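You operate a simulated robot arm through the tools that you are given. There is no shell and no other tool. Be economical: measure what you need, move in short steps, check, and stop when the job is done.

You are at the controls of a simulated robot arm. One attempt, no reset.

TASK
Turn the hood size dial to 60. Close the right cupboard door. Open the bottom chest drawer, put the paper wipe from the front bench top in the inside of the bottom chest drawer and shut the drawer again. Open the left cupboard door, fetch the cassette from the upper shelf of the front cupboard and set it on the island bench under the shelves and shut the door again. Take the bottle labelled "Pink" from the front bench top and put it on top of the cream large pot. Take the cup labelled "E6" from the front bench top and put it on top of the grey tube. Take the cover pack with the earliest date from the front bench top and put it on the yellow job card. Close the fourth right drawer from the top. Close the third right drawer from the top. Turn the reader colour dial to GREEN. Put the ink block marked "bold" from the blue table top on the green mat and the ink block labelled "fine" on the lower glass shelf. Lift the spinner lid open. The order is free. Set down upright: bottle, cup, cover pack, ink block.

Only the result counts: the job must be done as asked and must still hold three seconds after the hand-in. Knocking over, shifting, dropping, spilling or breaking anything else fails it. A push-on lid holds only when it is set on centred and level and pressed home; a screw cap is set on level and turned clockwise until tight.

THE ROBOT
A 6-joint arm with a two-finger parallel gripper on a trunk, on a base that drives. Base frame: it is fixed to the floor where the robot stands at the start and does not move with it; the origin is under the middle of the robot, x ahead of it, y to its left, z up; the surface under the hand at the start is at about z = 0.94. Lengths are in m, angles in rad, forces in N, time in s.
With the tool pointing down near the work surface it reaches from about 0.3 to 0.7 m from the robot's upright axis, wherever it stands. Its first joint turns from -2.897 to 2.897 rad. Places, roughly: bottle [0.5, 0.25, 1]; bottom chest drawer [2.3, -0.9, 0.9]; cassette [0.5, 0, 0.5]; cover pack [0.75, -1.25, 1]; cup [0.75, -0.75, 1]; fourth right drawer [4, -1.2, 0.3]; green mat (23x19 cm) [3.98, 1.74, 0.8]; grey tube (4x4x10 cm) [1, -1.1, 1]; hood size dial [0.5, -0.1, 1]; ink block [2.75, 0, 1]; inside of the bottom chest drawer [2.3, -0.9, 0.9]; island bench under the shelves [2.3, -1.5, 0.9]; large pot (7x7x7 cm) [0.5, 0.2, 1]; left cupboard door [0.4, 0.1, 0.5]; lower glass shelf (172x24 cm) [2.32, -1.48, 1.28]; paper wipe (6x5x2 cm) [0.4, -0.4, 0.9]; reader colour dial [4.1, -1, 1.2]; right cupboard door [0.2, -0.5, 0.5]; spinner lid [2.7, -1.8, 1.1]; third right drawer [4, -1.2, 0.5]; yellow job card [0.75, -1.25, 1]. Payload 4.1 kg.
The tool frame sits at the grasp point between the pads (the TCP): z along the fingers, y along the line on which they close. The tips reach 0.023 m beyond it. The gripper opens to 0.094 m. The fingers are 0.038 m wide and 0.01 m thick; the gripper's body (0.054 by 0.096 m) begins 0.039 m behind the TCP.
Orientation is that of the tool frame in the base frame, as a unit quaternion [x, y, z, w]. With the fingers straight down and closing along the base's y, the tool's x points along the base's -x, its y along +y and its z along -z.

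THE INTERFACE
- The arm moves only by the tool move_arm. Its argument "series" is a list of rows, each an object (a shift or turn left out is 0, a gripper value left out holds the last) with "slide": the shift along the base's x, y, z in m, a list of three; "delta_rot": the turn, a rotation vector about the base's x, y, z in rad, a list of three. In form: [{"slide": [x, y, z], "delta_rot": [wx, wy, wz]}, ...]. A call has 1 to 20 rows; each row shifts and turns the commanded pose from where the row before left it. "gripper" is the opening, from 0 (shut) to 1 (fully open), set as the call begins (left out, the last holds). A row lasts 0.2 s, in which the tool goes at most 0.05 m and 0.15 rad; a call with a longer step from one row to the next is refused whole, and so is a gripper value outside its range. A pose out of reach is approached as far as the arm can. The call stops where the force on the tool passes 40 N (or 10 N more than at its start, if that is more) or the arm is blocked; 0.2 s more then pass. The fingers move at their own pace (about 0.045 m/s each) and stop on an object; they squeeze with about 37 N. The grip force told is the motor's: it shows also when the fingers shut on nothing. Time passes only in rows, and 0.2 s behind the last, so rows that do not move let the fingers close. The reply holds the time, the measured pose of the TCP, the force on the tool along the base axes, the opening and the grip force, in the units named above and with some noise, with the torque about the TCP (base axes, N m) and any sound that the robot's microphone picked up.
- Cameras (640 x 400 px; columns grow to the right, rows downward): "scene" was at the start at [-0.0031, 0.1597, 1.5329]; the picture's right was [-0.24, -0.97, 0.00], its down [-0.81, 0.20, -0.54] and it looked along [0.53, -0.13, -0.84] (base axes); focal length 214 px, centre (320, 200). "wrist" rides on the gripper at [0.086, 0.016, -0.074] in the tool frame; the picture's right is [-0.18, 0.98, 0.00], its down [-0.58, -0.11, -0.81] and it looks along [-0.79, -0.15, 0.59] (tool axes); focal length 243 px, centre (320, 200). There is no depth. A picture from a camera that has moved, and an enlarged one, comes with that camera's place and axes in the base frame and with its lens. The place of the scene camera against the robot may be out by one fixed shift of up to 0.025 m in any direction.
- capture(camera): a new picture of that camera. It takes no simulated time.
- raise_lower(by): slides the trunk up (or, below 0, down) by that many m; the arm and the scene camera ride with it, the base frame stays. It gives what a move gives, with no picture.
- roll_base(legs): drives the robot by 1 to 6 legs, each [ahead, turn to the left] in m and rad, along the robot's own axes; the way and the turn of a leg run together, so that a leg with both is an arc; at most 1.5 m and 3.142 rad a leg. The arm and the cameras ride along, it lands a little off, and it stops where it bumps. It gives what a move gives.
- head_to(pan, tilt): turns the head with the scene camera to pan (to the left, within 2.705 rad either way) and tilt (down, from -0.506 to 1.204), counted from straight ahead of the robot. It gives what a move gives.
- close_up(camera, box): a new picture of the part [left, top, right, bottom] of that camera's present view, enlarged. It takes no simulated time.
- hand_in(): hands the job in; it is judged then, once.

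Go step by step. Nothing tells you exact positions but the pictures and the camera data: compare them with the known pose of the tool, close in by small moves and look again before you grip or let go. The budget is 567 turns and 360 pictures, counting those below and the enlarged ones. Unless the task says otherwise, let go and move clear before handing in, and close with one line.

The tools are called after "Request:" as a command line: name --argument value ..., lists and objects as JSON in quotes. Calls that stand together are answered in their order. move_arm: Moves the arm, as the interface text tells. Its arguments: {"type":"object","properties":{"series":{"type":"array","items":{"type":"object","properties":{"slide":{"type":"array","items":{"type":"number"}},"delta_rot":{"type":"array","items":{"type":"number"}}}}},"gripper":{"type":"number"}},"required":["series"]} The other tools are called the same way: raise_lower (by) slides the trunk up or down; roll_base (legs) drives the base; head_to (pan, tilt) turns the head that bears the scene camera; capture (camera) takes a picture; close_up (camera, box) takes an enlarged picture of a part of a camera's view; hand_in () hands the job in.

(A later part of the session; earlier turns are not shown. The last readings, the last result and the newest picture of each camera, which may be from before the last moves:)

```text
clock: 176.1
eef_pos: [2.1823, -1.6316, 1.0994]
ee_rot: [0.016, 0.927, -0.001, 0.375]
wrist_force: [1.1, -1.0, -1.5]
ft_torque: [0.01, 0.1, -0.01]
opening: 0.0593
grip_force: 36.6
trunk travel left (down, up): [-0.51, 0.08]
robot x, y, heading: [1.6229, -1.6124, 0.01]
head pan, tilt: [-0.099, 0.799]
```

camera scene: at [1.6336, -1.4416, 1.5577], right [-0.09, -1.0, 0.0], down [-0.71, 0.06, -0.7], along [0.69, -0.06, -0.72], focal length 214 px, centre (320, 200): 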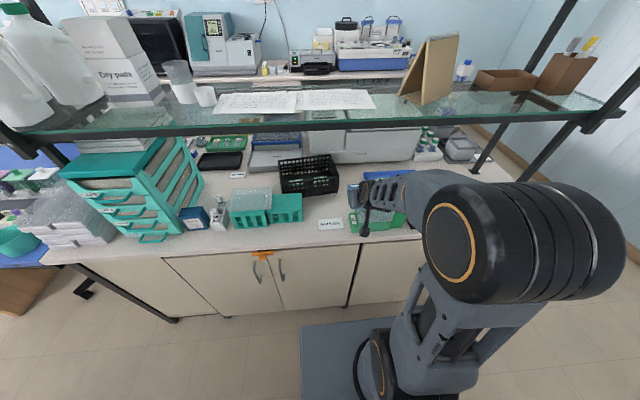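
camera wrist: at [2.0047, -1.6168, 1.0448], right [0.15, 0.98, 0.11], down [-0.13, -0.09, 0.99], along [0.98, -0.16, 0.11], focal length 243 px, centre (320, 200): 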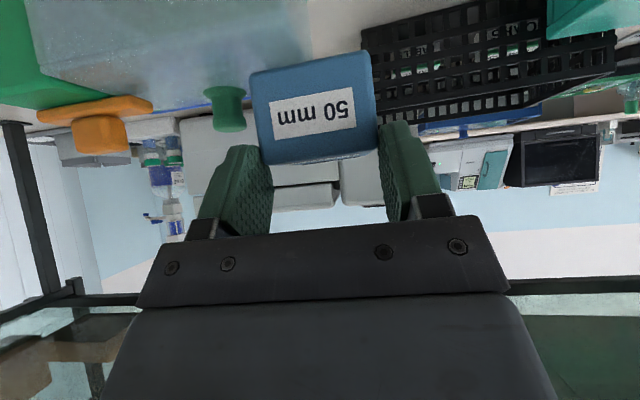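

Request:
move_arm --series '[{"slide": [0.0, -0.015, 0.0]}, {"slide": [0.0, -0.015, 0]}, {"slide": [0.03, 0, -0.03]}, {"slide": [0.03, 0, -0.03]}]'

Request:
capture --camera "wrist"

Request:
close_up --camera "scene" --box '[260, 120, 440, 240]'

```text
clock: 177.1
eef_pos: [2.2412, -1.6593, 1.0403]
ee_rot: [0.015, 0.927, -0.001, 0.375]
wrist_force: [0.2, -0.7, -2.8]
ft_torque: [0.0, 0.1, 0.03]
opening: 0.0591
grip_force: 37.1
trunk travel left (down, up): [-0.51, 0.08]
robot x, y, heading: [1.6246, -1.6113, 0.009]
head pan, tilt: [-0.099, 0.799]
```

```text
261 pictures are left
camera wrist: at [2.1271, -1.6411, 1.0328], right [0.16, 0.98, 0.14], down [-0.15, -0.11, 0.98], along [0.98, -0.18, 0.12], focal length 243 px, centre (320, 200)
```

wrist: 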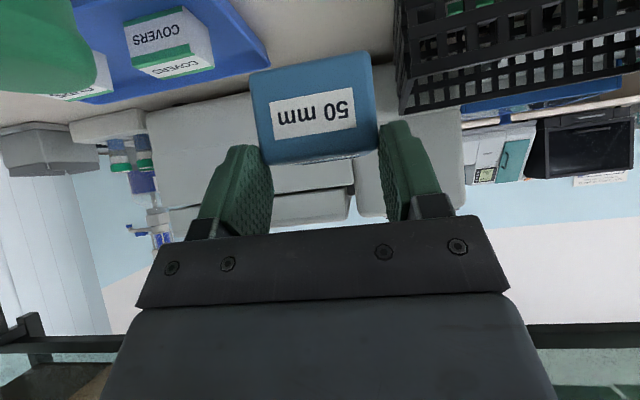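

```text
3.33 times, centred on (350, 180) of scene
camera zoom: at [1.6345, -1.4417, 1.5578], right [-0.09, -1.0, 0.0], down [-0.71, 0.06, -0.7], along [0.69, -0.06, -0.72], focal length 715 px, centre (220, 267)
```

zoom: 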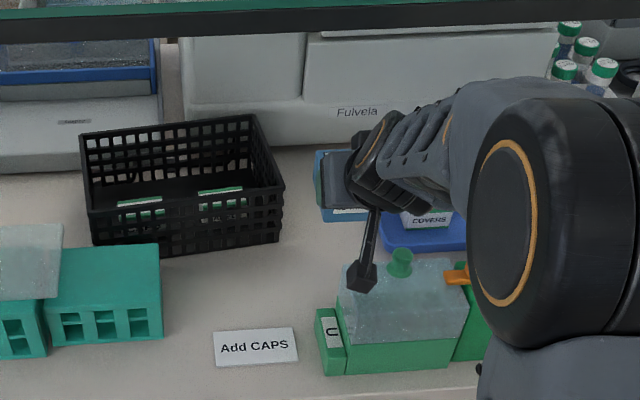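

The gap is too tight to also fix the basket; I'll instead use the wide free spot right of the blue tray (~(2.33, −2.1)). I retract, then shift the base right.

Request:
move_arm --series '[{"slide": [-0.03, 0, 0.03]}, {"slide": [-0.03, 0, 0.03]}, {"slide": [-0.04, 0, 0.01]}]'

Request:
roll_base --legs '[[-0.15, 0], [0, -1.5], [0.46, 0], [0, 1.5]]'

Request:
head_to --pan 0.1 --tilt 0.8

Request:
capture --camera "scene"

```text
clock: 177.9
eef_pos: [2.1394, -1.6586, 1.1111]
ee_rot: [0.016, 0.927, -0.002, 0.376]
wrist_force: [-0.4, 0.1, -2.3]
ft_torque: [0.0, 0.13, 0.0]
opening: 0.0594
grip_force: 36.7
trunk travel left (down, up): [-0.51, 0.08]
robot x, y, heading: [1.6244, -1.6117, 0.008]
head pan, tilt: [-0.099, 0.799]
```

```text
clock: 188.9
eef_pos: [1.9891, -2.1394, 1.1111]
ee_rot: [0.053, 0.925, -0.016, 0.376]
wrist_force: [0.2, -0.4, -1.8]
ft_torque: [-0.02, 0.11, 0.0]
opening: 0.0594
grip_force: 36.9
trunk travel left (down, up): [-0.51, 0.08]
robot x, y, heading: [1.4778, -2.0533, -0.075]
head pan, tilt: [-0.099, 0.799]
```

```text
clock: 189.7
eef_pos: [1.989, -2.1395, 1.1098]
ee_rot: [0.053, 0.925, -0.015, 0.376]
wrist_force: [-0.4, 0.8, -1.5]
ft_torque: [0.0, 0.14, 0.02]
opening: 0.0592
grip_force: 36.9
trunk travel left (down, up): [-0.51, 0.08]
robot x, y, heading: [1.4793, -2.051, -0.072]
head pan, tilt: [0.099, 0.799]
```

```text
259 pictures are left
camera scene: at [1.5001, -1.8668, 1.5577], right [0.03, -1.0, 0.0], down [-0.72, -0.02, -0.7], along [0.7, 0.02, -0.72], focal length 214 px, centre (320, 200)
```

scene: 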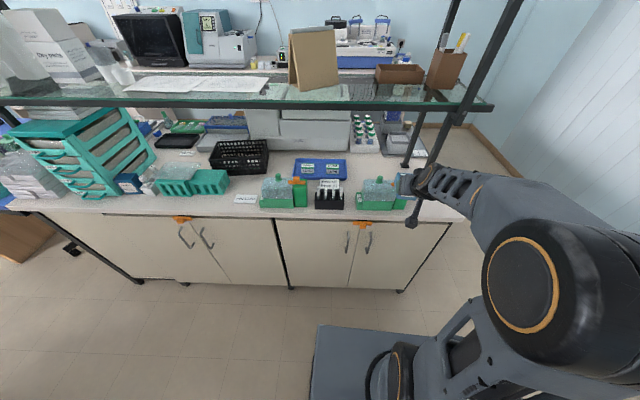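

Request:
roll_base --legs '[[0, 0.07], [0.15, 0]]'

Request:
capture --camera "wrist"

Request:
close_up --camera "scene" --box '[270, 110, 450, 230]'

```text
clock: 191.5
eef_pos: [2.139, -2.104, 1.1112]
ee_rot: [0.02, 0.927, -0.002, 0.375]
wrist_force: [-0.6, 0.1, -2.1]
ft_torque: [0.02, 0.09, 0.01]
opening: 0.0594
grip_force: 36.8
trunk travel left (down, up): [-0.51, 0.08]
robot x, y, heading: [1.6252, -2.0485, -0.002]
head pan, tilt: [0.099, 0.799]
```

```text
258 pictures are left
camera wrist: at [2.0261, -2.0852, 1.1037], right [0.17, 0.98, 0.14], down [-0.15, -0.11, 0.98], along [0.97, -0.19, 0.12], focal length 243 px, centre (320, 200)
```

wrist: 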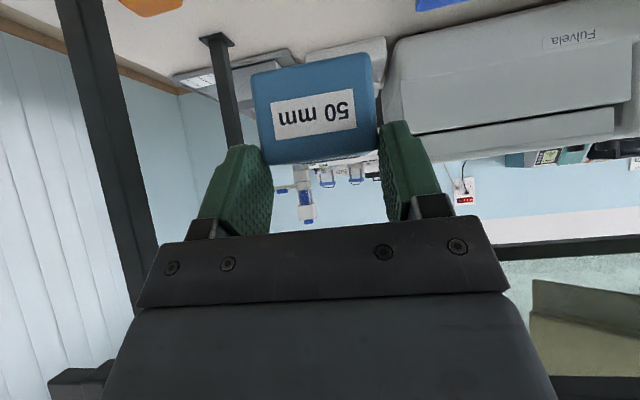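

```text
3.33 times, centred on (360, 170) of scene
camera zoom: at [1.6349, -1.8652, 1.5577], right [0.1, -1.0, 0.0], down [-0.71, -0.07, -0.7], along [0.69, 0.07, -0.72], focal length 715 px, centre (187, 300)
```

zoom: 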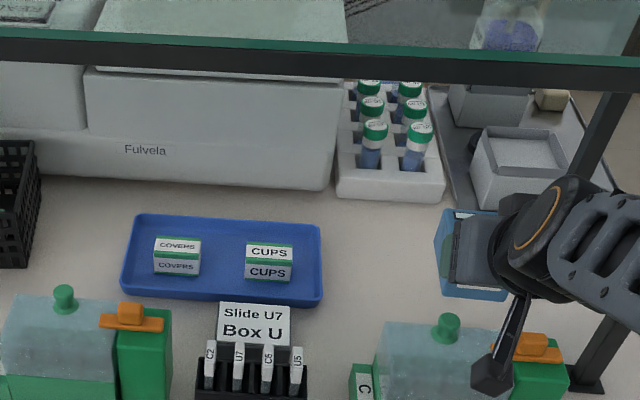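

Request:
move_arm --series '[{"slide": [0.03, 0, -0.02]}, {"slide": [0.04, 0, -0.01]}, {"slide": [0.04, 0, -0.01]}, {"slide": [0.035, 0, 0]}]'

Request:
capture --camera "wrist"

Request:
close_up --camera "scene" --box '[270, 110, 450, 230]'

```text
clock: 192.5
eef_pos: [2.2837, -2.1037, 1.0705]
ee_rot: [0.021, 0.927, -0.002, 0.375]
wrist_force: [-0.2, 0.0, -2.3]
ft_torque: [-0.02, 0.1, 0.0]
opening: 0.0594
grip_force: 36.8
trunk travel left (down, up): [-0.51, 0.08]
robot x, y, heading: [1.6233, -2.053, -0.001]
head pan, tilt: [0.099, 0.799]
```

```text
256 pictures are left
camera wrist: at [2.1701, -2.0839, 1.0623], right [0.17, 0.98, 0.14], down [-0.15, -0.11, 0.98], along [0.97, -0.19, 0.12], focal length 243 px, centre (320, 200)
```

wrist: 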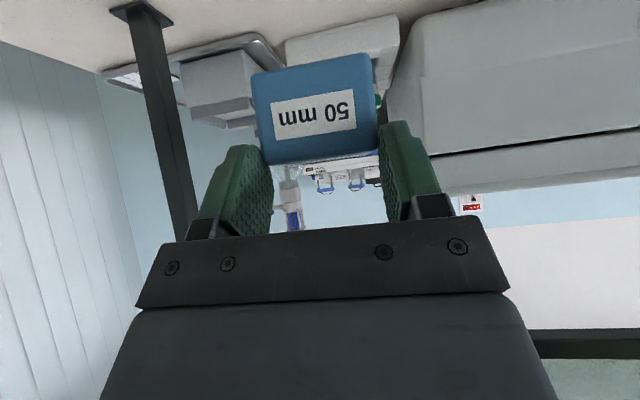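

```text
3.33 times, centred on (360, 170) of scene
camera zoom: at [1.6348, -1.8652, 1.5577], right [0.1, -1.0, 0.0], down [-0.71, -0.07, -0.7], along [0.69, 0.07, -0.72], focal length 715 px, centre (187, 300)
```

zoom: 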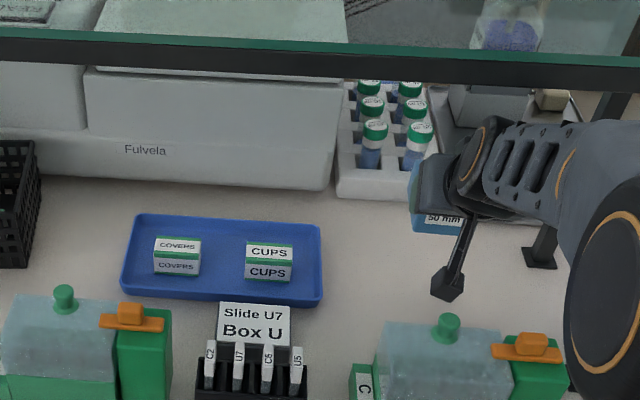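

Request:
move_arm --series '[{"slide": [0.01, 0, -0.04]}, {"slide": [0.01, 0, -0.04]}, {"slide": [0.01, 0, -0.035]}, {"slide": [0, 0, -0.015]}]'

Request:
capture --camera "wrist"

Request:
close_up --camera "scene" --box '[270, 110, 450, 230]'

```text
clock: 193.1
eef_pos: [2.2999, -2.0952, 1.0097]
ee_rot: [0.02, 0.924, 0.004, 0.381]
wrist_force: [-12.6, 9.5, 26.1]
ft_torque: [0.7, 4.2, -1.09]
opening: 0.0594
grip_force: 37.1
trunk travel left (down, up): [-0.51, 0.08]
robot x, y, heading: [1.6236, -2.0524, 0.006]
head pan, tilt: [0.099, 0.799]
stopped in row 3: the force on the tool passed its limit at 159 N (the readings are from after the stop); the commanded pose is now the measured one
```

```text
254 pictures are left
camera wrist: at [2.1859, -2.0768, 1.0025], right [0.16, 0.97, 0.15], down [-0.16, -0.13, 0.98], along [0.97, -0.18, 0.13], focal length 243 px, centre (320, 200)
```

wrist: 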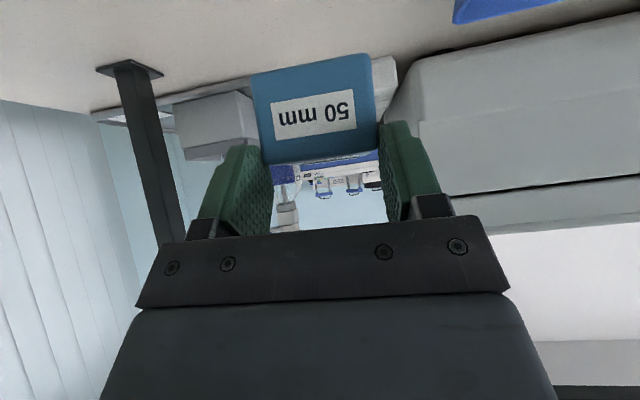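

```text
3.33 times, centred on (360, 170) of scene
camera zoom: at [1.6293, -1.8636, 1.558], right [0.1, -0.99, 0.0], down [-0.71, -0.07, -0.7], along [0.7, 0.07, -0.72], focal length 715 px, centre (187, 300)
```

zoom: 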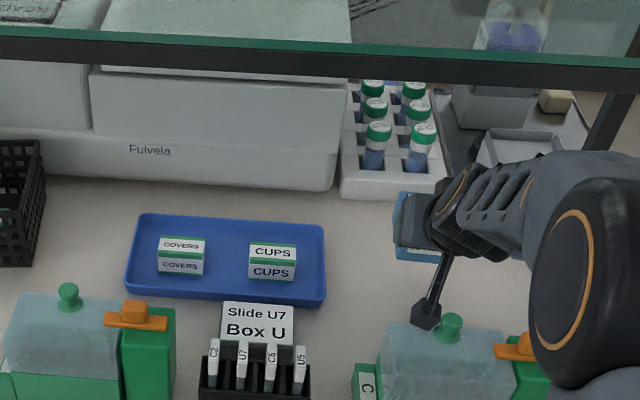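

The camera bracket touched the box lid. I rise, go 5 cm further in, then down.

Request:
move_arm --series '[{"slide": [0, 0, 0.02]}, {"slide": [0.015, -0.005, 0.008]}]'

Request:
move_arm --series '[{"slide": [0.015, 0, 0]}, {"slide": [0.015, 0, 0]}, {"slide": [0.015, 0, -0.005]}]'

Request:
capture --camera "wrist"

Request:
close_up --camera "scene" --box '[270, 90, 450, 230]'

```text
clock: 193.7
eef_pos: [2.3185, -2.1015, 1.035]
ee_rot: [0.02, 0.926, 0.002, 0.378]
wrist_force: [0.0, -0.4, -1.7]
ft_torque: [0.0, 0.12, 0.0]
opening: 0.0595
grip_force: 37.0
trunk travel left (down, up): [-0.51, 0.08]
robot x, y, heading: [1.6235, -2.0497, -0.001]
head pan, tilt: [0.099, 0.799]
```

```text
clock: 194.5
eef_pos: [2.362, -2.1011, 1.0306]
ee_rot: [0.02, 0.925, 0.001, 0.379]
wrist_force: [0.0, 0.2, -2.8]
ft_torque: [0.02, 0.06, -0.01]
opening: 0.0594
grip_force: 37.0
trunk travel left (down, up): [-0.51, 0.08]
robot x, y, heading: [1.6246, -2.0548, 0.001]
head pan, tilt: [0.099, 0.799]
```

```text
252 pictures are left
camera wrist: at [2.2486, -2.0821, 1.0224], right [0.17, 0.98, 0.15], down [-0.15, -0.12, 0.98], along [0.97, -0.18, 0.13], focal length 243 px, centre (320, 200)
```

wrist: 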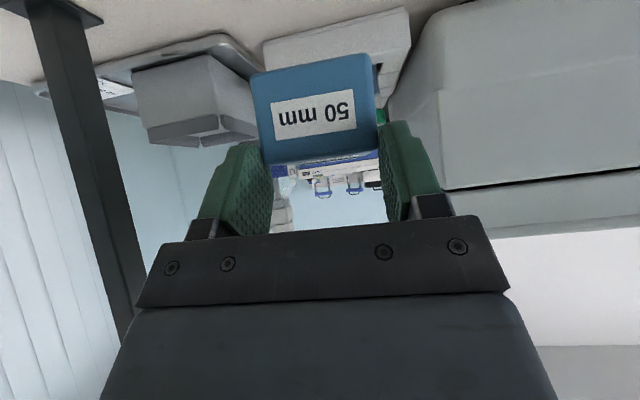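

```text
2.86 times, centred on (360, 160) of scene
camera zoom: at [1.6339, -1.865, 1.5577], right [0.1, -0.99, 0.0], down [-0.71, -0.07, -0.7], along [0.69, 0.07, -0.72], focal length 613 px, centre (206, 314)
```

zoom: 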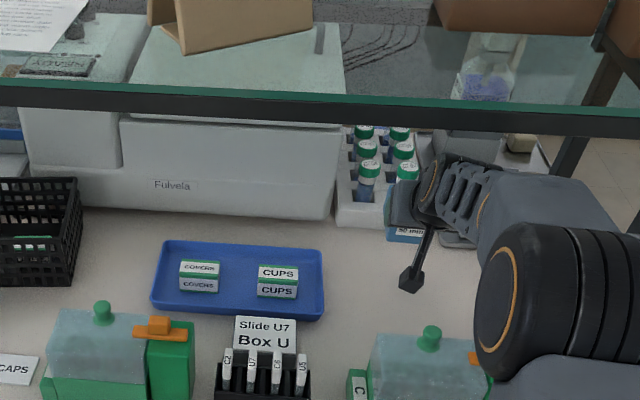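

Request:
move_arm --series '[{"slide": [0, 0, -0.03]}, {"slide": [0, 0, -0.03]}, {"slide": [0, 0, -0.022]}]'

Request:
close_up --camera "scene" --box '[270, 90, 450, 230]'

```text
clock: 195.3
eef_pos: [2.366, -2.1024, 0.9472]
ee_rot: [0.02, 0.925, 0.002, 0.379]
wrist_force: [-0.7, -0.1, -2.3]
ft_torque: [0.02, 0.1, -0.01]
opening: 0.0592
grip_force: 37.4
trunk travel left (down, up): [-0.51, 0.08]
robot x, y, heading: [1.6255, -2.0488, 0.001]
head pan, tilt: [0.099, 0.799]
```

```text
2.86 times, centred on (360, 160) of scene
camera zoom: at [1.6338, -1.865, 1.5578], right [0.1, -0.99, 0.0], down [-0.71, -0.07, -0.7], along [0.69, 0.07, -0.72], focal length 613 px, centre (206, 314)
```

zoom: 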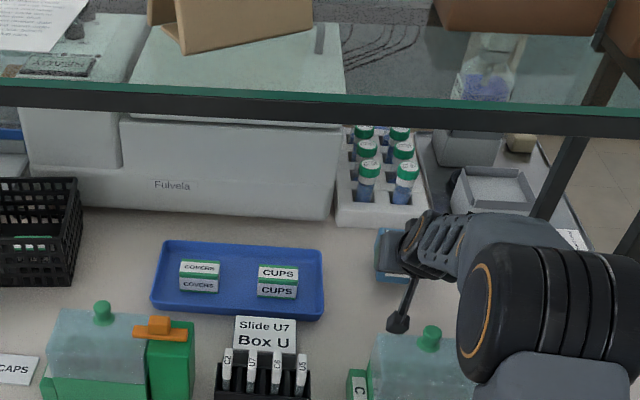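

Request:
move_arm --series '[{"slide": [0, 0, -0.006]}, {"slide": [0, 0, -0.003]}]'

Request:
move_arm --series '[{"slide": [0, 0, -0.002]}]'

```text
clock: 195.9
eef_pos: [2.362, -2.103, 0.9385]
ee_rot: [0.019, 0.925, 0.003, 0.379]
wrist_force: [0.9, -0.2, -1.4]
ft_torque: [-0.02, 0.14, 0.01]
opening: 0.0593
grip_force: 37.1
trunk travel left (down, up): [-0.51, 0.08]
robot x, y, heading: [1.6227, -2.0517, 0.004]
head pan, tilt: [0.099, 0.799]
```

```text
clock: 196.3
eef_pos: [2.3628, -2.1019, 0.9381]
ee_rot: [0.02, 0.925, 0.003, 0.379]
wrist_force: [0.2, -0.2, 0.7]
ft_torque: [-0.07, 0.04, -0.02]
opening: 0.0594
grip_force: 36.9
trunk travel left (down, up): [-0.51, 0.08]
robot x, y, heading: [1.6265, -2.0517, 0.002]
head pan, tilt: [0.099, 0.799]
```

Request:
move_arm --series '[{}, {}, {"slide": [0, 0, 0.03]}, {"slide": [0, 0, 0.03]}, {"slide": [0, 0, 0.033]}, {"slide": [-0.04, 0, 0.0]}, {"slide": [-0.04, 0, 0.02]}, {"slide": [-0.04, 0, 0.02]}, {"slide": [-0.04, 0, 0.02]}, {"slide": [-0.04, 0, 0.02]}]' --gripper 0.9

Request:
close_up --camera "scene" --box '[270, 90, 450, 230]'

```text
clock: 198.5
eef_pos: [2.1641, -2.1028, 1.1094]
ee_rot: [0.02, 0.925, 0.003, 0.379]
wrist_force: [0.1, 0.1, 0.8]
ft_torque: [0.02, 0.0, -0.01]
opening: 0.0846
grip_force: 0.0
trunk travel left (down, up): [-0.51, 0.08]
robot x, y, heading: [1.6265, -2.0516, 0.004]
head pan, tilt: [0.099, 0.799]
```

```text
2.86 times, centred on (360, 160) of scene
camera zoom: at [1.6328, -1.8649, 1.5577], right [0.1, -0.99, 0.0], down [-0.71, -0.07, -0.7], along [0.69, 0.07, -0.72], focal length 613 px, centre (206, 314)
```

zoom: 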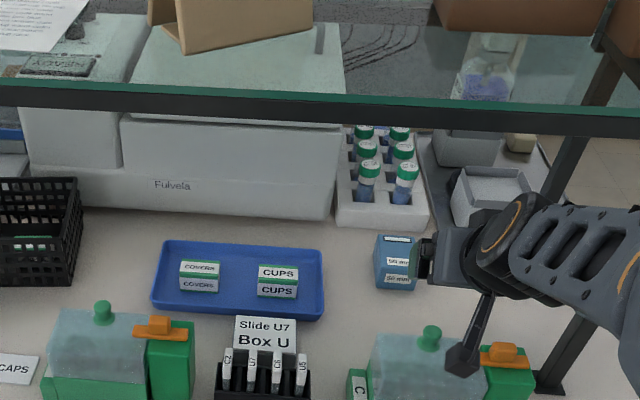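

Cassette stands on the bench. Now back to the basket to restore it; I return to the earlier viewpoint.

Request:
roll_base --legs '[[-0.15, 0], [0, 1.5], [0.44, 0], [0, -1.5]]'

Request:
head_to --pan 0.1 --tilt 0.75

Request:
close_up --camera "scene" --box '[260, 110, 440, 230]'

```text
clock: 209.5
eef_pos: [2.0499, -1.6734, 1.1091]
ee_rot: [0.035, 0.925, -0.004, 0.379]
wrist_force: [-0.2, -0.6, 0.4]
ft_torque: [0.03, -0.03, 0.03]
opening: 0.0844
grip_force: 0.2
trunk travel left (down, up): [-0.51, 0.08]
robot x, y, heading: [1.5109, -1.6072, -0.032]
head pan, tilt: [0.099, 0.799]
```

```text
clock: 210.1
eef_pos: [2.0496, -1.6735, 1.1079]
ee_rot: [0.035, 0.925, -0.004, 0.378]
wrist_force: [-0.2, 0.8, 0.4]
ft_torque: [0.0, -0.03, 0.05]
opening: 0.0845
grip_force: 0.1
trunk travel left (down, up): [-0.51, 0.08]
robot x, y, heading: [1.5115, -1.6078, -0.025]
head pan, tilt: [0.099, 0.75]
```

```text
3.33 times, centred on (350, 170) of scene
camera zoom: at [1.5286, -1.4199, 1.5617], right [0.07, -1.0, 0.0], down [-0.68, -0.05, -0.73], along [0.73, 0.05, -0.68], focal length 715 px, centre (220, 300)
```

zoom: 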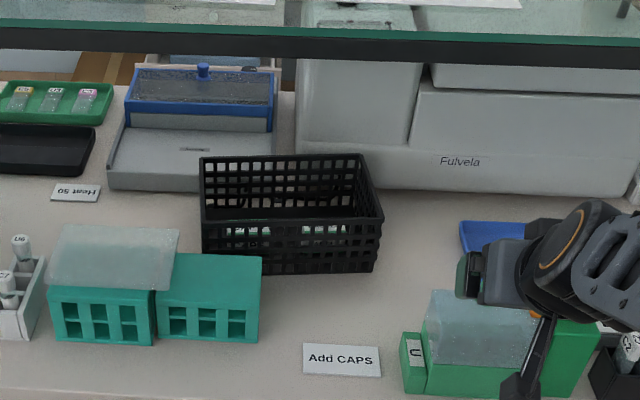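

Basket must go back by about (−0.033, −0.003) with −0.115 rad rotation. I'll grip its right wall's rim. Approach and look first.

Request:
roll_base --legs '[[0.1, 0]]'

Request:
move_arm --series '[{"slide": [0, 0.045, 0]}, {"slide": [0.0, 0.045, 0], "delta_rot": [0, 0, 0.08]}, {"slide": [0.03, 0, 0], "delta_rot": [0, 0, 0.08]}, {"slide": [0.04, 0, 0]}]'

Request:
capture --camera "wrist"

```text
clock: 211.3
eef_pos: [2.1522, -1.6766, 1.109]
ee_rot: [0.033, 0.925, -0.003, 0.379]
wrist_force: [-0.3, -0.3, 0.3]
ft_torque: [0.01, 0.0, 0.0]
opening: 0.0845
grip_force: 0.1
trunk travel left (down, up): [-0.51, 0.08]
robot x, y, heading: [1.6109, -1.6097, -0.028]
head pan, tilt: [0.099, 0.75]
```

```text
clock: 212.3
eef_pos: [2.2235, -1.586, 1.1079]
ee_rot: [-0.041, 0.925, 0.028, 0.378]
wrist_force: [-0.1, 0.1, -0.1]
ft_torque: [0.01, -0.01, 0.01]
opening: 0.0846
grip_force: 0.0
trunk travel left (down, up): [-0.51, 0.08]
robot x, y, heading: [1.6132, -1.6104, -0.029]
head pan, tilt: [0.099, 0.75]
```

```text
247 pictures are left
camera wrist: at [2.1082, -1.5819, 1.0997], right [0.04, 0.99, 0.15], down [-0.14, -0.14, 0.98], along [0.99, -0.06, 0.13], focal length 243 px, centre (320, 200)
```

wrist: 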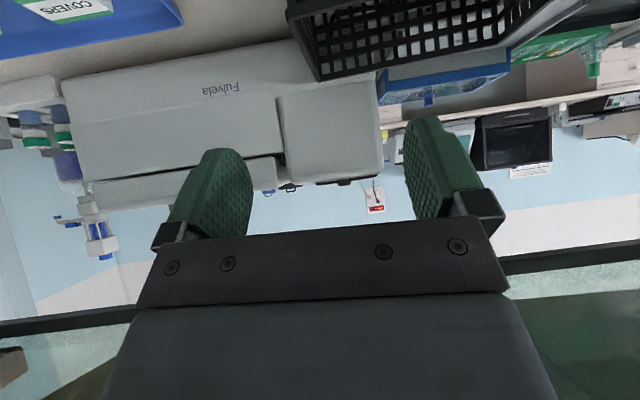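

Request:
move_arm --series '[{"slide": [0.03, -0.002, -0.02], "delta_rot": [0, 0, 0.025]}, {"slide": [0.03, -0.002, -0.025]}, {"slide": [0.03, -0.002, -0.025]}]'

Request:
capture --camera "wrist"

Request:
close_up --camera "scene" --box '[260, 110, 440, 230]'

```text
clock: 213.1
eef_pos: [2.3113, -1.5941, 1.0399]
ee_rot: [-0.052, 0.924, 0.032, 0.377]
wrist_force: [-0.8, -0.4, 0.9]
ft_torque: [0.02, 0.02, -0.01]
opening: 0.0845
grip_force: 0.1
trunk travel left (down, up): [-0.51, 0.08]
robot x, y, heading: [1.6129, -1.6082, -0.028]
head pan, tilt: [0.099, 0.75]
```

```text
246 pictures are left
camera wrist: at [2.196, -1.5936, 1.0319], right [0.01, 0.99, 0.15], down [-0.13, -0.15, 0.98], along [0.99, -0.03, 0.13], focal length 243 px, centre (320, 200)
```

wrist: 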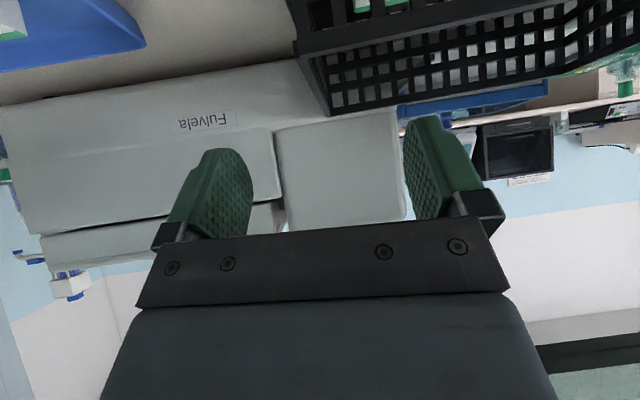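

```text
3.33 times, centred on (350, 170) of scene
camera zoom: at [1.6306, -1.4228, 1.5618], right [0.07, -1.0, 0.0], down [-0.68, -0.05, -0.73], along [0.73, 0.05, -0.68], focal length 715 px, centre (220, 300)
```

zoom: 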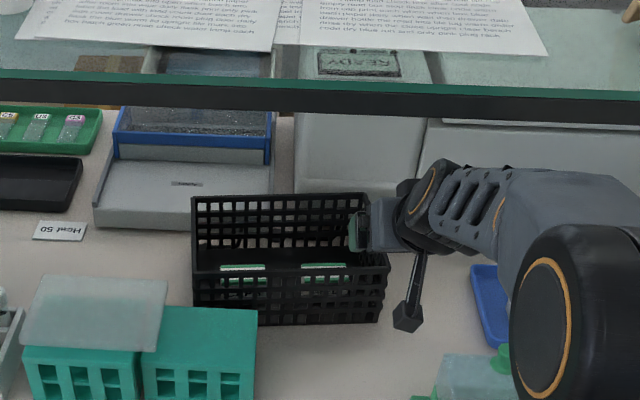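

Request:
move_arm --series '[{"slide": [0.018, 0.0, -0.02]}, {"slide": [0.016, 0.001, -0.02]}]'

Request:
capture --camera "wrist"

```text
clock: 213.7
eef_pos: [2.3491, -1.5895, 1.0001]
ee_rot: [-0.052, 0.924, 0.032, 0.378]
wrist_force: [0.3, 0.8, -0.3]
ft_torque: [0.01, -0.02, -0.01]
opening: 0.0848
grip_force: 0.0
trunk travel left (down, up): [-0.51, 0.08]
robot x, y, heading: [1.6157, -1.6112, -0.027]
head pan, tilt: [0.099, 0.75]
```

```text
244 pictures are left
camera wrist: at [2.2331, -1.5898, 0.9921], right [0.01, 0.99, 0.15], down [-0.13, -0.15, 0.98], along [0.99, -0.03, 0.13], focal length 243 px, centre (320, 200)
```

wrist: 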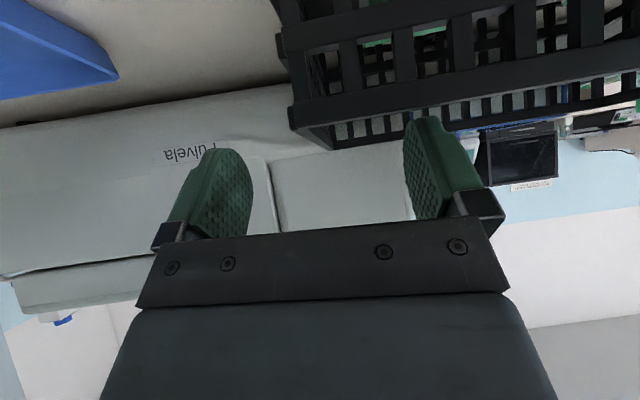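

Request:
move_arm --series '[{"slide": [0.003, 0.0, -0.016]}]'

Request:
move_arm --series '[{}, {}, {}, {}, {}]' --gripper 0

Request:
capture --camera "wrist"

```text
clock: 214.1
eef_pos: [2.3504, -1.5907, 0.9838]
ee_rot: [-0.052, 0.924, 0.033, 0.377]
wrist_force: [-0.4, 1.1, 0.4]
ft_torque: [0.0, 0.04, -0.01]
opening: 0.0846
grip_force: 0.0
trunk travel left (down, up): [-0.51, 0.08]
robot x, y, heading: [1.6173, -1.6107, -0.027]
head pan, tilt: [0.099, 0.75]
```

```text
clock: 215.3
eef_pos: [2.3504, -1.5926, 0.9837]
ee_rot: [-0.053, 0.924, 0.032, 0.378]
wrist_force: [-0.4, 0.5, 0.2]
ft_torque: [-0.68, -0.11, -0.19]
opening: 0.0061
grip_force: 32.8
trunk travel left (down, up): [-0.51, 0.08]
robot x, y, heading: [1.6098, -1.6105, -0.026]
head pan, tilt: [0.099, 0.75]
```

```text
243 pictures are left
camera wrist: at [2.2353, -1.5909, 0.9764], right [0.01, 0.99, 0.15], down [-0.13, -0.14, 0.98], along [0.99, -0.03, 0.13], focal length 243 px, centre (320, 200)
```

wrist: 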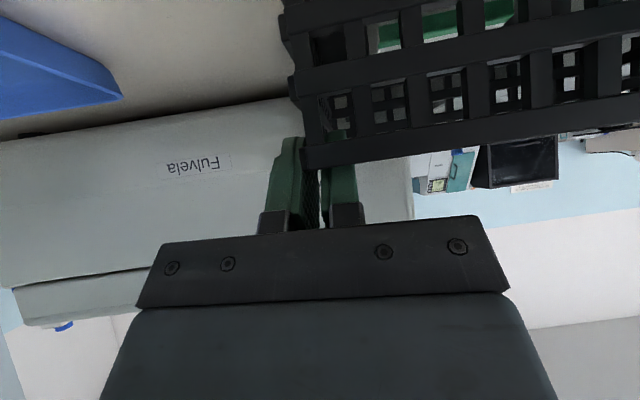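

Request:
move_arm --series '[{"slide": [-0.0094, -0.0003, 0], "delta_rot": [0, 0, -0.023]}, {"slide": [-0.0094, -0.0003, 0], "delta_rot": [0, 0, -0.023]}, {"slide": [-0.0094, -0.0003, 0], "delta_rot": [0, 0, -0.023]}, {"slide": [-0.0094, -0.0003, 0], "delta_rot": [0, 0, -0.023]}, {"slide": [-0.0094, -0.0003, 0], "delta_rot": [0, 0, -0.023]}, {}]'

Request:
close_up --camera "scene" --box '[260, 110, 440, 230]'

```text
clock: 216.7
eef_pos: [2.3027, -1.5915, 0.9844]
ee_rot: [0.001, 0.924, 0.01, 0.381]
wrist_force: [6.3, -1.7, 19.3]
ft_torque: [-0.73, 0.24, -0.02]
opening: 0.0059
grip_force: 37.3
trunk travel left (down, up): [-0.51, 0.08]
robot x, y, heading: [1.6165, -1.6064, -0.031]
head pan, tilt: [0.099, 0.75]
```

```text
3.33 times, centred on (350, 170) of scene
camera zoom: at [1.6293, -1.4229, 1.5619], right [0.07, -1.0, 0.0], down [-0.68, -0.05, -0.73], along [0.73, 0.05, -0.68], focal length 715 px, centre (220, 300)
```

zoom: 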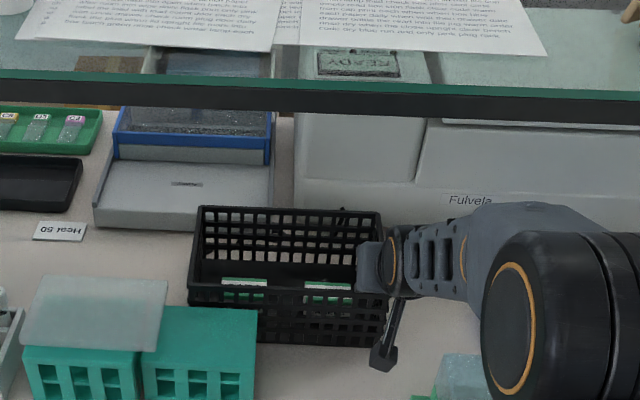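

Request:
move_arm --series '[{}, {}, {"slide": [0, 0, 0.03]}, {"slide": [-0.01, 0, 0.035]}, {"slide": [-0.03, 0, 0.03]}, {"slide": [-0.04, 0, 0.02]}, {"slide": [-0.045, 0, 0.01]}]' --gripper 0.6

Request:
roll_base --legs '[[-0.136, 0.0], [0, 0.042]]'

Request:
close_up --camera "scene" --box '[260, 110, 440, 230]'

```text
clock: 218.3
eef_pos: [2.1776, -1.5895, 1.1067]
ee_rot: [0.001, 0.925, 0.01, 0.379]
wrist_force: [-0.6, 0.0, -0.8]
ft_torque: [-0.01, -0.01, -0.01]
opening: 0.0564
grip_force: 0.0
trunk travel left (down, up): [-0.51, 0.08]
robot x, y, heading: [1.6142, -1.6085, -0.028]
head pan, tilt: [0.099, 0.75]
```

```text
clock: 220.0
eef_pos: [2.0406, -1.5618, 1.1073]
ee_rot: [-0.019, 0.925, 0.018, 0.379]
wrist_force: [-1.2, -0.2, 0.4]
ft_torque: [0.01, -0.01, 0.06]
opening: 0.0565
grip_force: 0.1
trunk travel left (down, up): [-0.51, 0.08]
robot x, y, heading: [1.4746, -1.6053, 0.014]
head pan, tilt: [0.099, 0.75]
```

```text
3.33 times, centred on (350, 170) of scene
camera zoom: at [1.4851, -1.4178, 1.5617], right [0.11, -0.99, 0.0], down [-0.68, -0.08, -0.73], along [0.73, 0.08, -0.68], focal length 715 px, centre (220, 300)
```

zoom: 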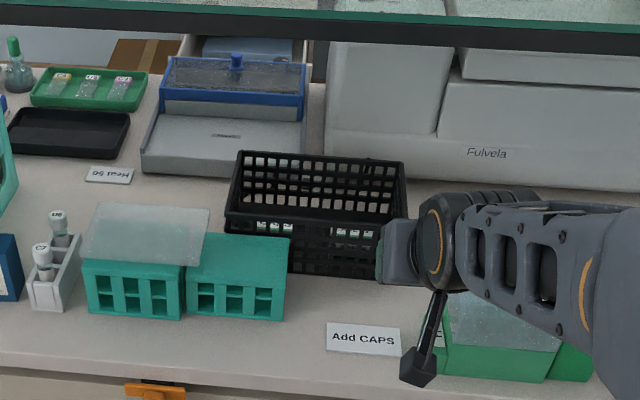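

Basket is back within a few mm. Next the front bench's right end from its rear side: I raise the hand, drive up the aisle and turn to face the bench (−x).

Request:
move_arm --series '[{"slide": [-0.03, 0, 0.03]}, {"slide": [-0.03, 0, 0.03]}, {"slide": [-0.03, 0, 0.03]}, {"slide": [-0.03, 0, 0.03]}]' --gripper 1

Request:
roll_base --legs '[[0, 1.56], [0.5, 0], [0, 1.57]]'

Request:
head_to --pan 0.0 --tilt 0.75

Request:
capture --camera "scene"

```text
clock: 221.0
eef_pos: [1.9157, -1.5592, 1.2262]
ee_rot: [-0.019, 0.925, 0.019, 0.379]
wrist_force: [0.2, 0.7, -0.3]
ft_torque: [-0.02, 0.0, 0.01]
opening: 0.0938
grip_force: 0.0
trunk travel left (down, up): [-0.51, 0.08]
robot x, y, heading: [1.4735, -1.6057, 0.016]
head pan, tilt: [0.099, 0.75]
```

```text
clock: 231.7
eef_pos: [1.0332, -1.1687, 1.2254]
ee_rot: [0.925, 0.039, -0.378, 0.026]
wrist_force: [-0.2, -1.2, -0.2]
ft_torque: [0.01, 0.0, -0.02]
opening: 0.094
grip_force: 0.0
trunk travel left (down, up): [-0.51, 0.08]
robot x, y, heading: [1.4737, -1.1017, -3.08]
head pan, tilt: [0.099, 0.75]
```

```text
clock: 232.4
eef_pos: [1.0336, -1.168, 1.2255]
ee_rot: [0.925, 0.039, -0.378, 0.027]
wrist_force: [-0.4, 0.2, -0.1]
ft_torque: [-0.01, -0.01, -0.01]
opening: 0.0941
grip_force: 0.2
trunk travel left (down, up): [-0.51, 0.08]
robot x, y, heading: [1.4692, -1.1017, -3.078]
head pan, tilt: [0.0, 0.75]
```

```text
240 pictures are left
camera scene: at [1.4484, -1.2577, 1.5617], right [-0.06, 1.0, 0.0], down [0.68, 0.04, -0.73], along [-0.73, -0.04, -0.68], focal length 214 px, centre (320, 200)
```

scene: 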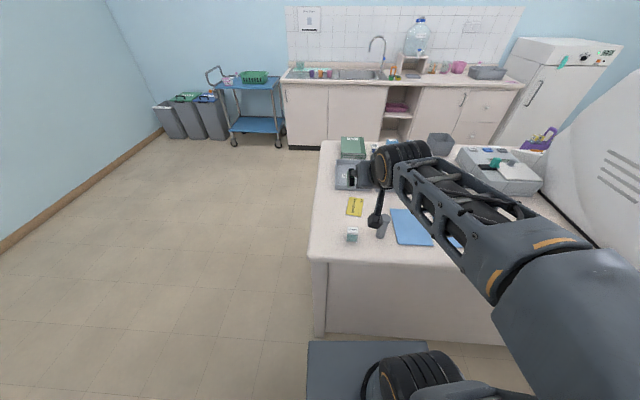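

Request:
move_arm --series '[{"slide": [0.0, 0.045, 0]}, {"slide": [0, 0.045, 0]}, {"slide": [0, 0.045, 0]}, {"slide": [0, 0.045, 0]}, {"slide": [0, 0.045, 0]}, {"slide": [0, 0.045, 0]}, {"slide": [0, 0.045, 0]}, {"slide": [0, 0.045, 0]}, {"slide": [0, 0.045, 0]}]'

Request:
capture --camera "scene"

Request:
close_up --camera "scene" --box '[310, 130, 470, 260]'

Request:
capture --camera "wrist"

```text
clock: 234.4
eef_pos: [1.0345, -0.7628, 1.2242]
ee_rot: [0.924, 0.04, -0.378, 0.027]
wrist_force: [0.4, -0.6, 0.0]
ft_torque: [0.01, 0.01, 0.0]
opening: 0.0939
grip_force: 0.1
trunk travel left (down, up): [-0.51, 0.08]
robot x, y, heading: [1.471, -1.1019, -3.072]
head pan, tilt: [0.0, 0.75]
```

```text
239 pictures are left
camera scene: at [1.4481, -1.2568, 1.5618], right [-0.06, 1.0, 0.0], down [0.68, 0.04, -0.73], along [-0.73, -0.04, -0.68], focal length 214 px, centre (320, 200)
```

scene: 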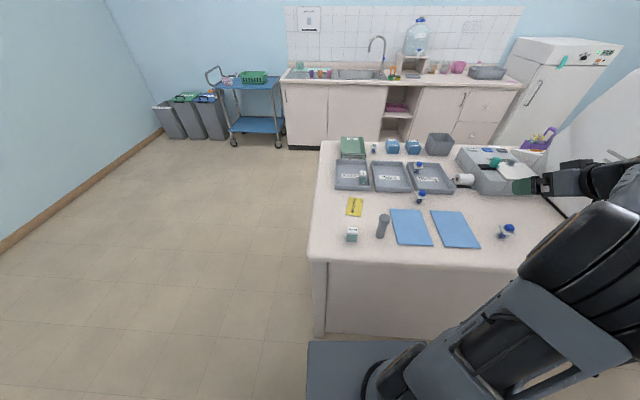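

```text
3.08 times, centred on (390, 195) of scene
camera zoom: at [1.4481, -1.2568, 1.5618], right [-0.06, 1.0, 0.0], down [0.68, 0.04, -0.73], along [-0.73, -0.04, -0.68], focal length 660 px, centre (105, 215)
```

zoom: 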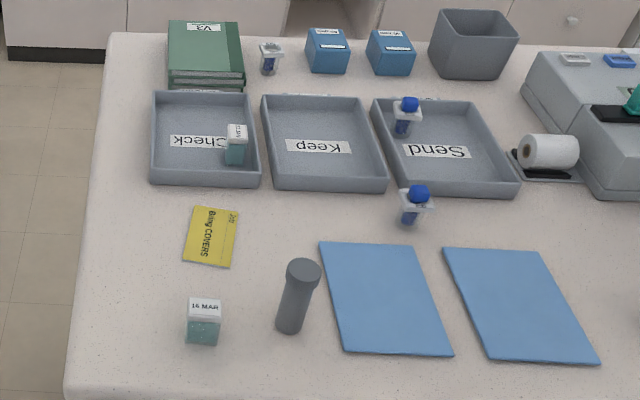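

```text
237 pictures are left
camera wrist: at [1.1494, -0.7705, 1.2156], right [-0.04, -0.99, 0.15], down [0.14, 0.14, 0.98], along [-0.99, 0.06, 0.13], focal length 243 px, centre (320, 200)
```

wrist: 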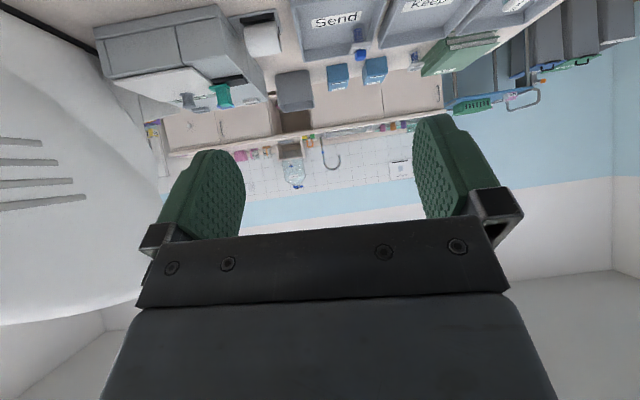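

Request:
close_up --camera "scene" --box '[340, 135, 400, 175]'

Request:
close_up --camera "scene" --box '[395, 150, 455, 210]'

Request:
close_up --camera "scene" --box '[480, 210, 540, 250]'

Request:
close_up --camera "scene" --box '[335, 190, 395, 250]'

```text
10.00 times, centred on (370, 155) of scene
camera zoom: at [1.4481, -1.2568, 1.5618], right [-0.06, 1.0, 0.0], down [0.68, 0.04, -0.73], along [-0.73, -0.04, -0.68], focal length 2145 px, centre (-180, 650)
```

zoom: 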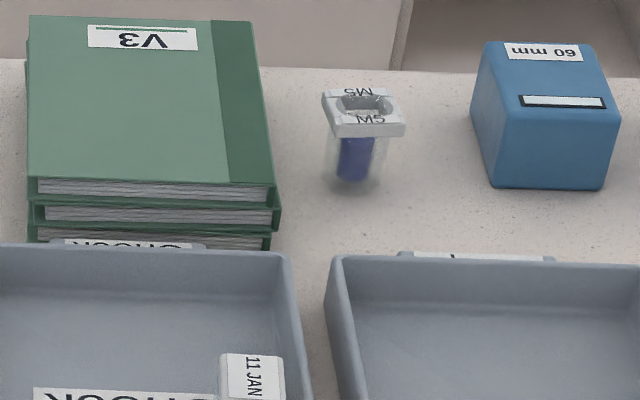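

```text
6.67 times, centred on (425, 180) of scene
camera zoom: at [1.4481, -1.2568, 1.5618], right [-0.06, 1.0, 0.0], down [0.68, 0.04, -0.73], along [-0.73, -0.04, -0.68], focal length 1430 px, centre (-380, 333)
```

zoom: 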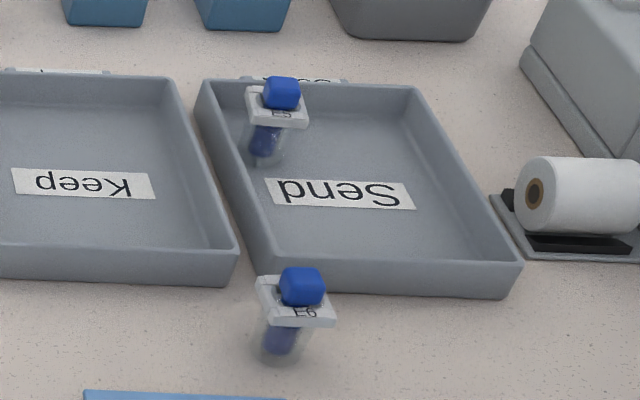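

```text
10.00 times, centred on (510, 230) of scene
camera zoom: at [1.4481, -1.2568, 1.5618], right [-0.06, 1.0, 0.0], down [0.68, 0.04, -0.73], along [-0.73, -0.04, -0.68], focal length 2145 px, centre (-1580, -100)
```

zoom: 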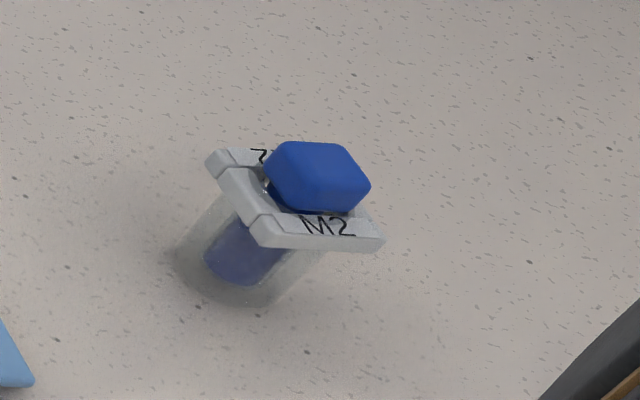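

```text
6.67 times, centred on (365, 220) of scene
camera zoom: at [1.4481, -1.2568, 1.5618], right [-0.06, 1.0, 0.0], down [0.68, 0.04, -0.73], along [-0.73, -0.04, -0.68], focal length 1430 px, centre (20, 67)
```

zoom: 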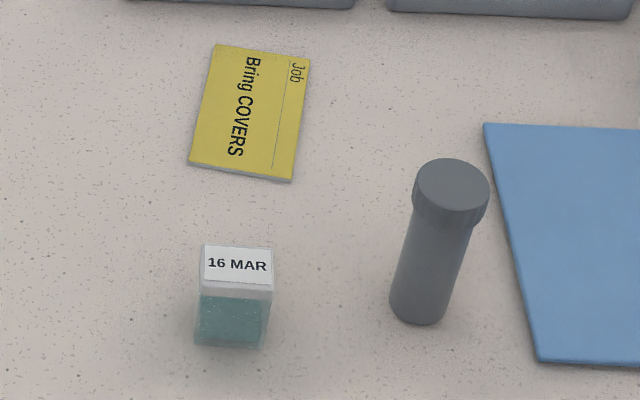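

I can read: the E6 cup is the one beside the "Send" tray (~(0.765, −0.877)), packs are "16 MAR" and "11 JAN" (in the Check tray), the tube is at ~(0.955, −1.07). Cup first: move closer, point the tool straight down.

Request:
roll_base --legs '[[0, -0.07], [0.06, 0]]'

Request:
move_arm --series '[{"delta_rot": [0, -0.13, 0]}, {"delta_rot": [0, -0.13, 0]}, {"delta_rot": [0, -0.13, 0]}, {"delta_rot": [0, -0.13, 0]}, {"delta_rot": [0, -0.13, 0]}, {"delta_rot": [0, -0.13, 0]}]'

```text
clock: 235.8
eef_pos: [0.9992, -0.7326, 1.2238]
ee_rot: [0.926, 0.006, -0.378, 0.014]
wrist_force: [-0.4, -0.7, 0.2]
ft_torque: [-0.02, 0.0, 0.02]
opening: 0.0941
grip_force: 0.0
trunk travel left (down, up): [-0.51, 0.08]
robot x, y, heading: [1.4138, -1.1, 3.129]
head pan, tilt: [0.0, 0.75]
```

```text
clock: 237.2
eef_pos: [0.9981, -0.7332, 1.2243]
ee_rot: [1.0, 0.001, 0.002, 0.015]
wrist_force: [-0.4, 0.3, 0.0]
ft_torque: [-0.02, 0.01, -0.01]
opening: 0.0941
grip_force: 0.0
trunk travel left (down, up): [-0.51, 0.08]
robot x, y, heading: [1.412, -1.1041, 3.134]
head pan, tilt: [0.0, 0.75]
```

Request:
move_arm --series '[{"delta_rot": [0.03, 0, 0], "slide": [-0.04, -0.025, 0]}, {"slide": [-0.04, -0.025, 0]}, {"slide": [-0.04, -0.025, -0.01]}, {"slide": [-0.035, -0.03, -0.02]}, {"slide": [-0.03, -0.03, -0.02]}]'

Request:
capture --camera "wrist"

```text
refused: row 4 steps farther than a row can; nothing moved
```

```text
232 pictures are left
camera wrist: at [1.0848, -0.7495, 1.2988], right [-0.18, -0.98, 0.03], down [-0.59, 0.13, 0.8], along [-0.79, 0.13, -0.6], focal length 243 px, centre (320, 200)
```

wrist: 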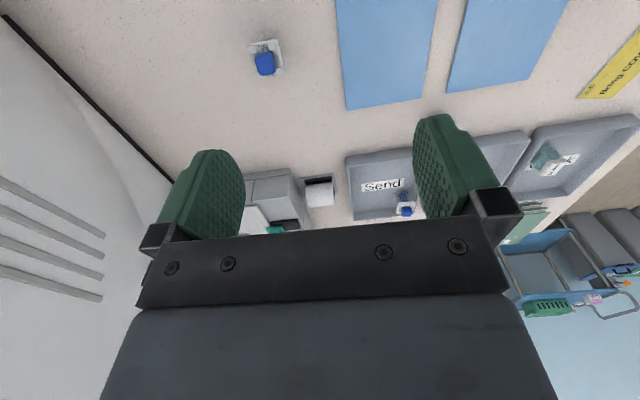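

Request:
move_arm --series '[{"delta_rot": [0.03, 0, 0], "slide": [-0.04, -0.025, 0]}, {"slide": [-0.04, -0.025, 0]}, {"slide": [-0.04, -0.025, -0.01]}, {"slide": [-0.03, -0.03, -0.02]}, {"slide": [-0.03, -0.03, -0.02]}]'

Request:
capture --camera "wrist"

```text
clock: 238.4
eef_pos: [0.8175, -0.8735, 1.1699]
ee_rot: [1.0, 0.001, 0.003, 0.0]
wrist_force: [0.6, -0.3, 0.3]
ft_torque: [-0.01, -0.01, -0.01]
opening: 0.0939
grip_force: 0.0
trunk travel left (down, up): [-0.51, 0.08]
robot x, y, heading: [1.4159, -1.1037, 3.13]
head pan, tilt: [0.0, 0.75]
```

```text
231 pictures are left
camera wrist: at [0.9033, -0.8917, 1.2443], right [-0.18, -0.98, 0.0], down [-0.59, 0.11, 0.8], along [-0.79, 0.15, -0.6], focal length 243 px, centre (320, 200)
```

wrist: 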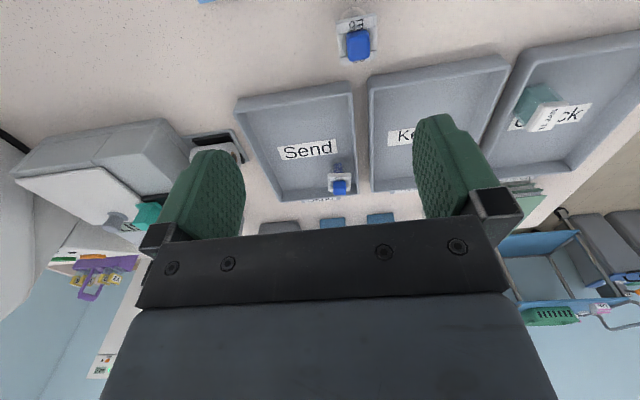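

Request:
move_arm --series '[{"slide": [-0.01, -0.03, -0.03]}, {"slide": [-0.0, -0.005, -0.04]}]'

Request:
capture --camera "wrist"

```text
clock: 239.0
eef_pos: [0.8078, -0.9061, 1.1035]
ee_rot: [1.0, 0.001, 0.002, 0.0]
wrist_force: [-0.1, 0.1, 0.0]
ft_torque: [0.01, 0.0, 0.01]
opening: 0.0936
grip_force: 0.1
trunk travel left (down, up): [-0.51, 0.08]
robot x, y, heading: [1.414, -1.0991, 3.13]
head pan, tilt: [0.0, 0.75]
```

```text
230 pictures are left
camera wrist: at [0.8934, -0.9233, 1.1767], right [-0.18, -0.98, 0.0], down [-0.58, 0.11, 0.8], along [-0.79, 0.15, -0.59], focal length 243 px, centre (320, 200)
```

wrist: 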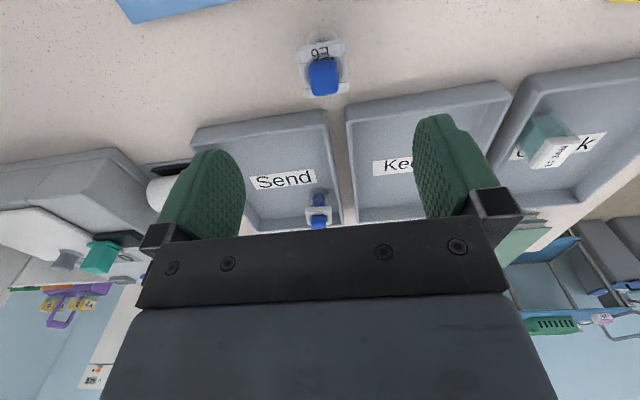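

Request:
move_arm --series '[{"slide": [-0.004, -0.002, -0.04]}, {"slide": [0, 0, -0.04]}, {"slide": [0, 0, -0.03]}]'

Request:
capture --camera "wrist"

```text
clock: 239.8
eef_pos: [0.8057, -0.9062, 0.9937]
ee_rot: [1.0, 0.001, 0.001, 0.0]
wrist_force: [0.1, 0.0, 0.1]
ft_torque: [0.01, 0.0, 0.02]
opening: 0.0941
grip_force: 0.1
trunk travel left (down, up): [-0.51, 0.08]
robot x, y, heading: [1.4132, -1.1018, 3.134]
head pan, tilt: [0.0, 0.75]
```

```text
229 pictures are left
camera wrist: at [0.8909, -0.924, 1.0674], right [-0.18, -0.98, 0.0], down [-0.58, 0.11, 0.8], along [-0.79, 0.15, -0.59], focal length 243 px, centre (320, 200)
```

wrist: 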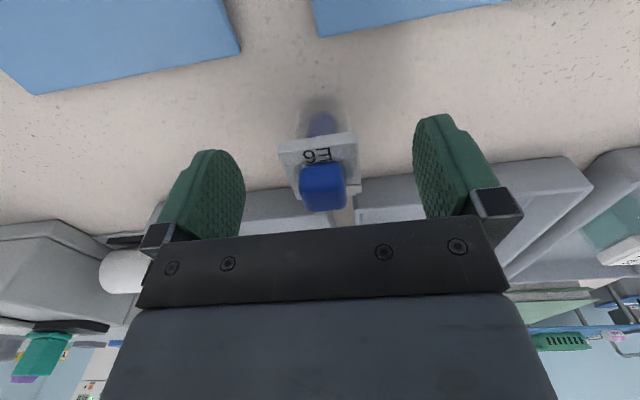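

Request:
move_arm --series '[{"slide": [-0.001, -0.002, -0.012]}, {"slide": [0, 0, -0.012]}]'

Request:
move_arm --series '[{}, {}, {}, {}, {}]' --gripper 0

Request:
capture --camera "wrist"

```text
clock: 240.4
eef_pos: [0.8037, -0.9072, 0.9709]
ee_rot: [1.0, 0.002, 0.002, 0.0]
wrist_force: [0.4, -0.2, 0.9]
ft_torque: [0.0, 0.0, -0.03]
opening: 0.0941
grip_force: 0.0
trunk travel left (down, up): [-0.51, 0.08]
robot x, y, heading: [1.4134, -1.1019, 3.137]
head pan, tilt: [0.0, 0.75]
```

```text
clock: 241.6
eef_pos: [0.8043, -0.9087, 0.9711]
ee_rot: [1.0, 0.003, 0.002, 0.0]
wrist_force: [0.0, -0.8, -0.9]
ft_torque: [0.03, 0.0, -0.02]
opening: 0.0363
grip_force: 36.9
trunk travel left (down, up): [-0.51, 0.08]
robot x, y, heading: [1.4156, -1.0979, 3.128]
head pan, tilt: [0.0, 0.75]
```

```text
228 pictures are left
camera wrist: at [0.8902, -0.9257, 1.0447], right [-0.18, -0.98, 0.0], down [-0.58, 0.11, 0.8], along [-0.79, 0.15, -0.59], focal length 243 px, centre (320, 200)
```

wrist: 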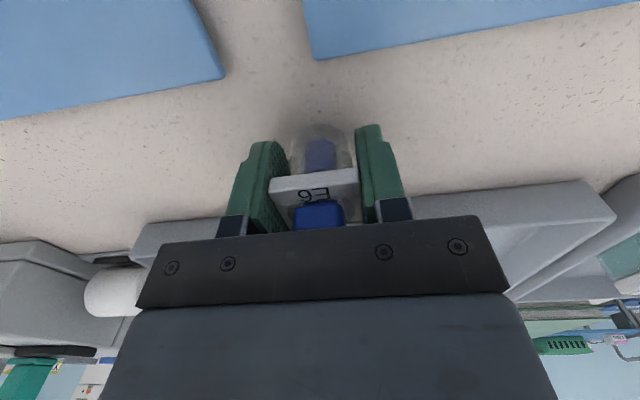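

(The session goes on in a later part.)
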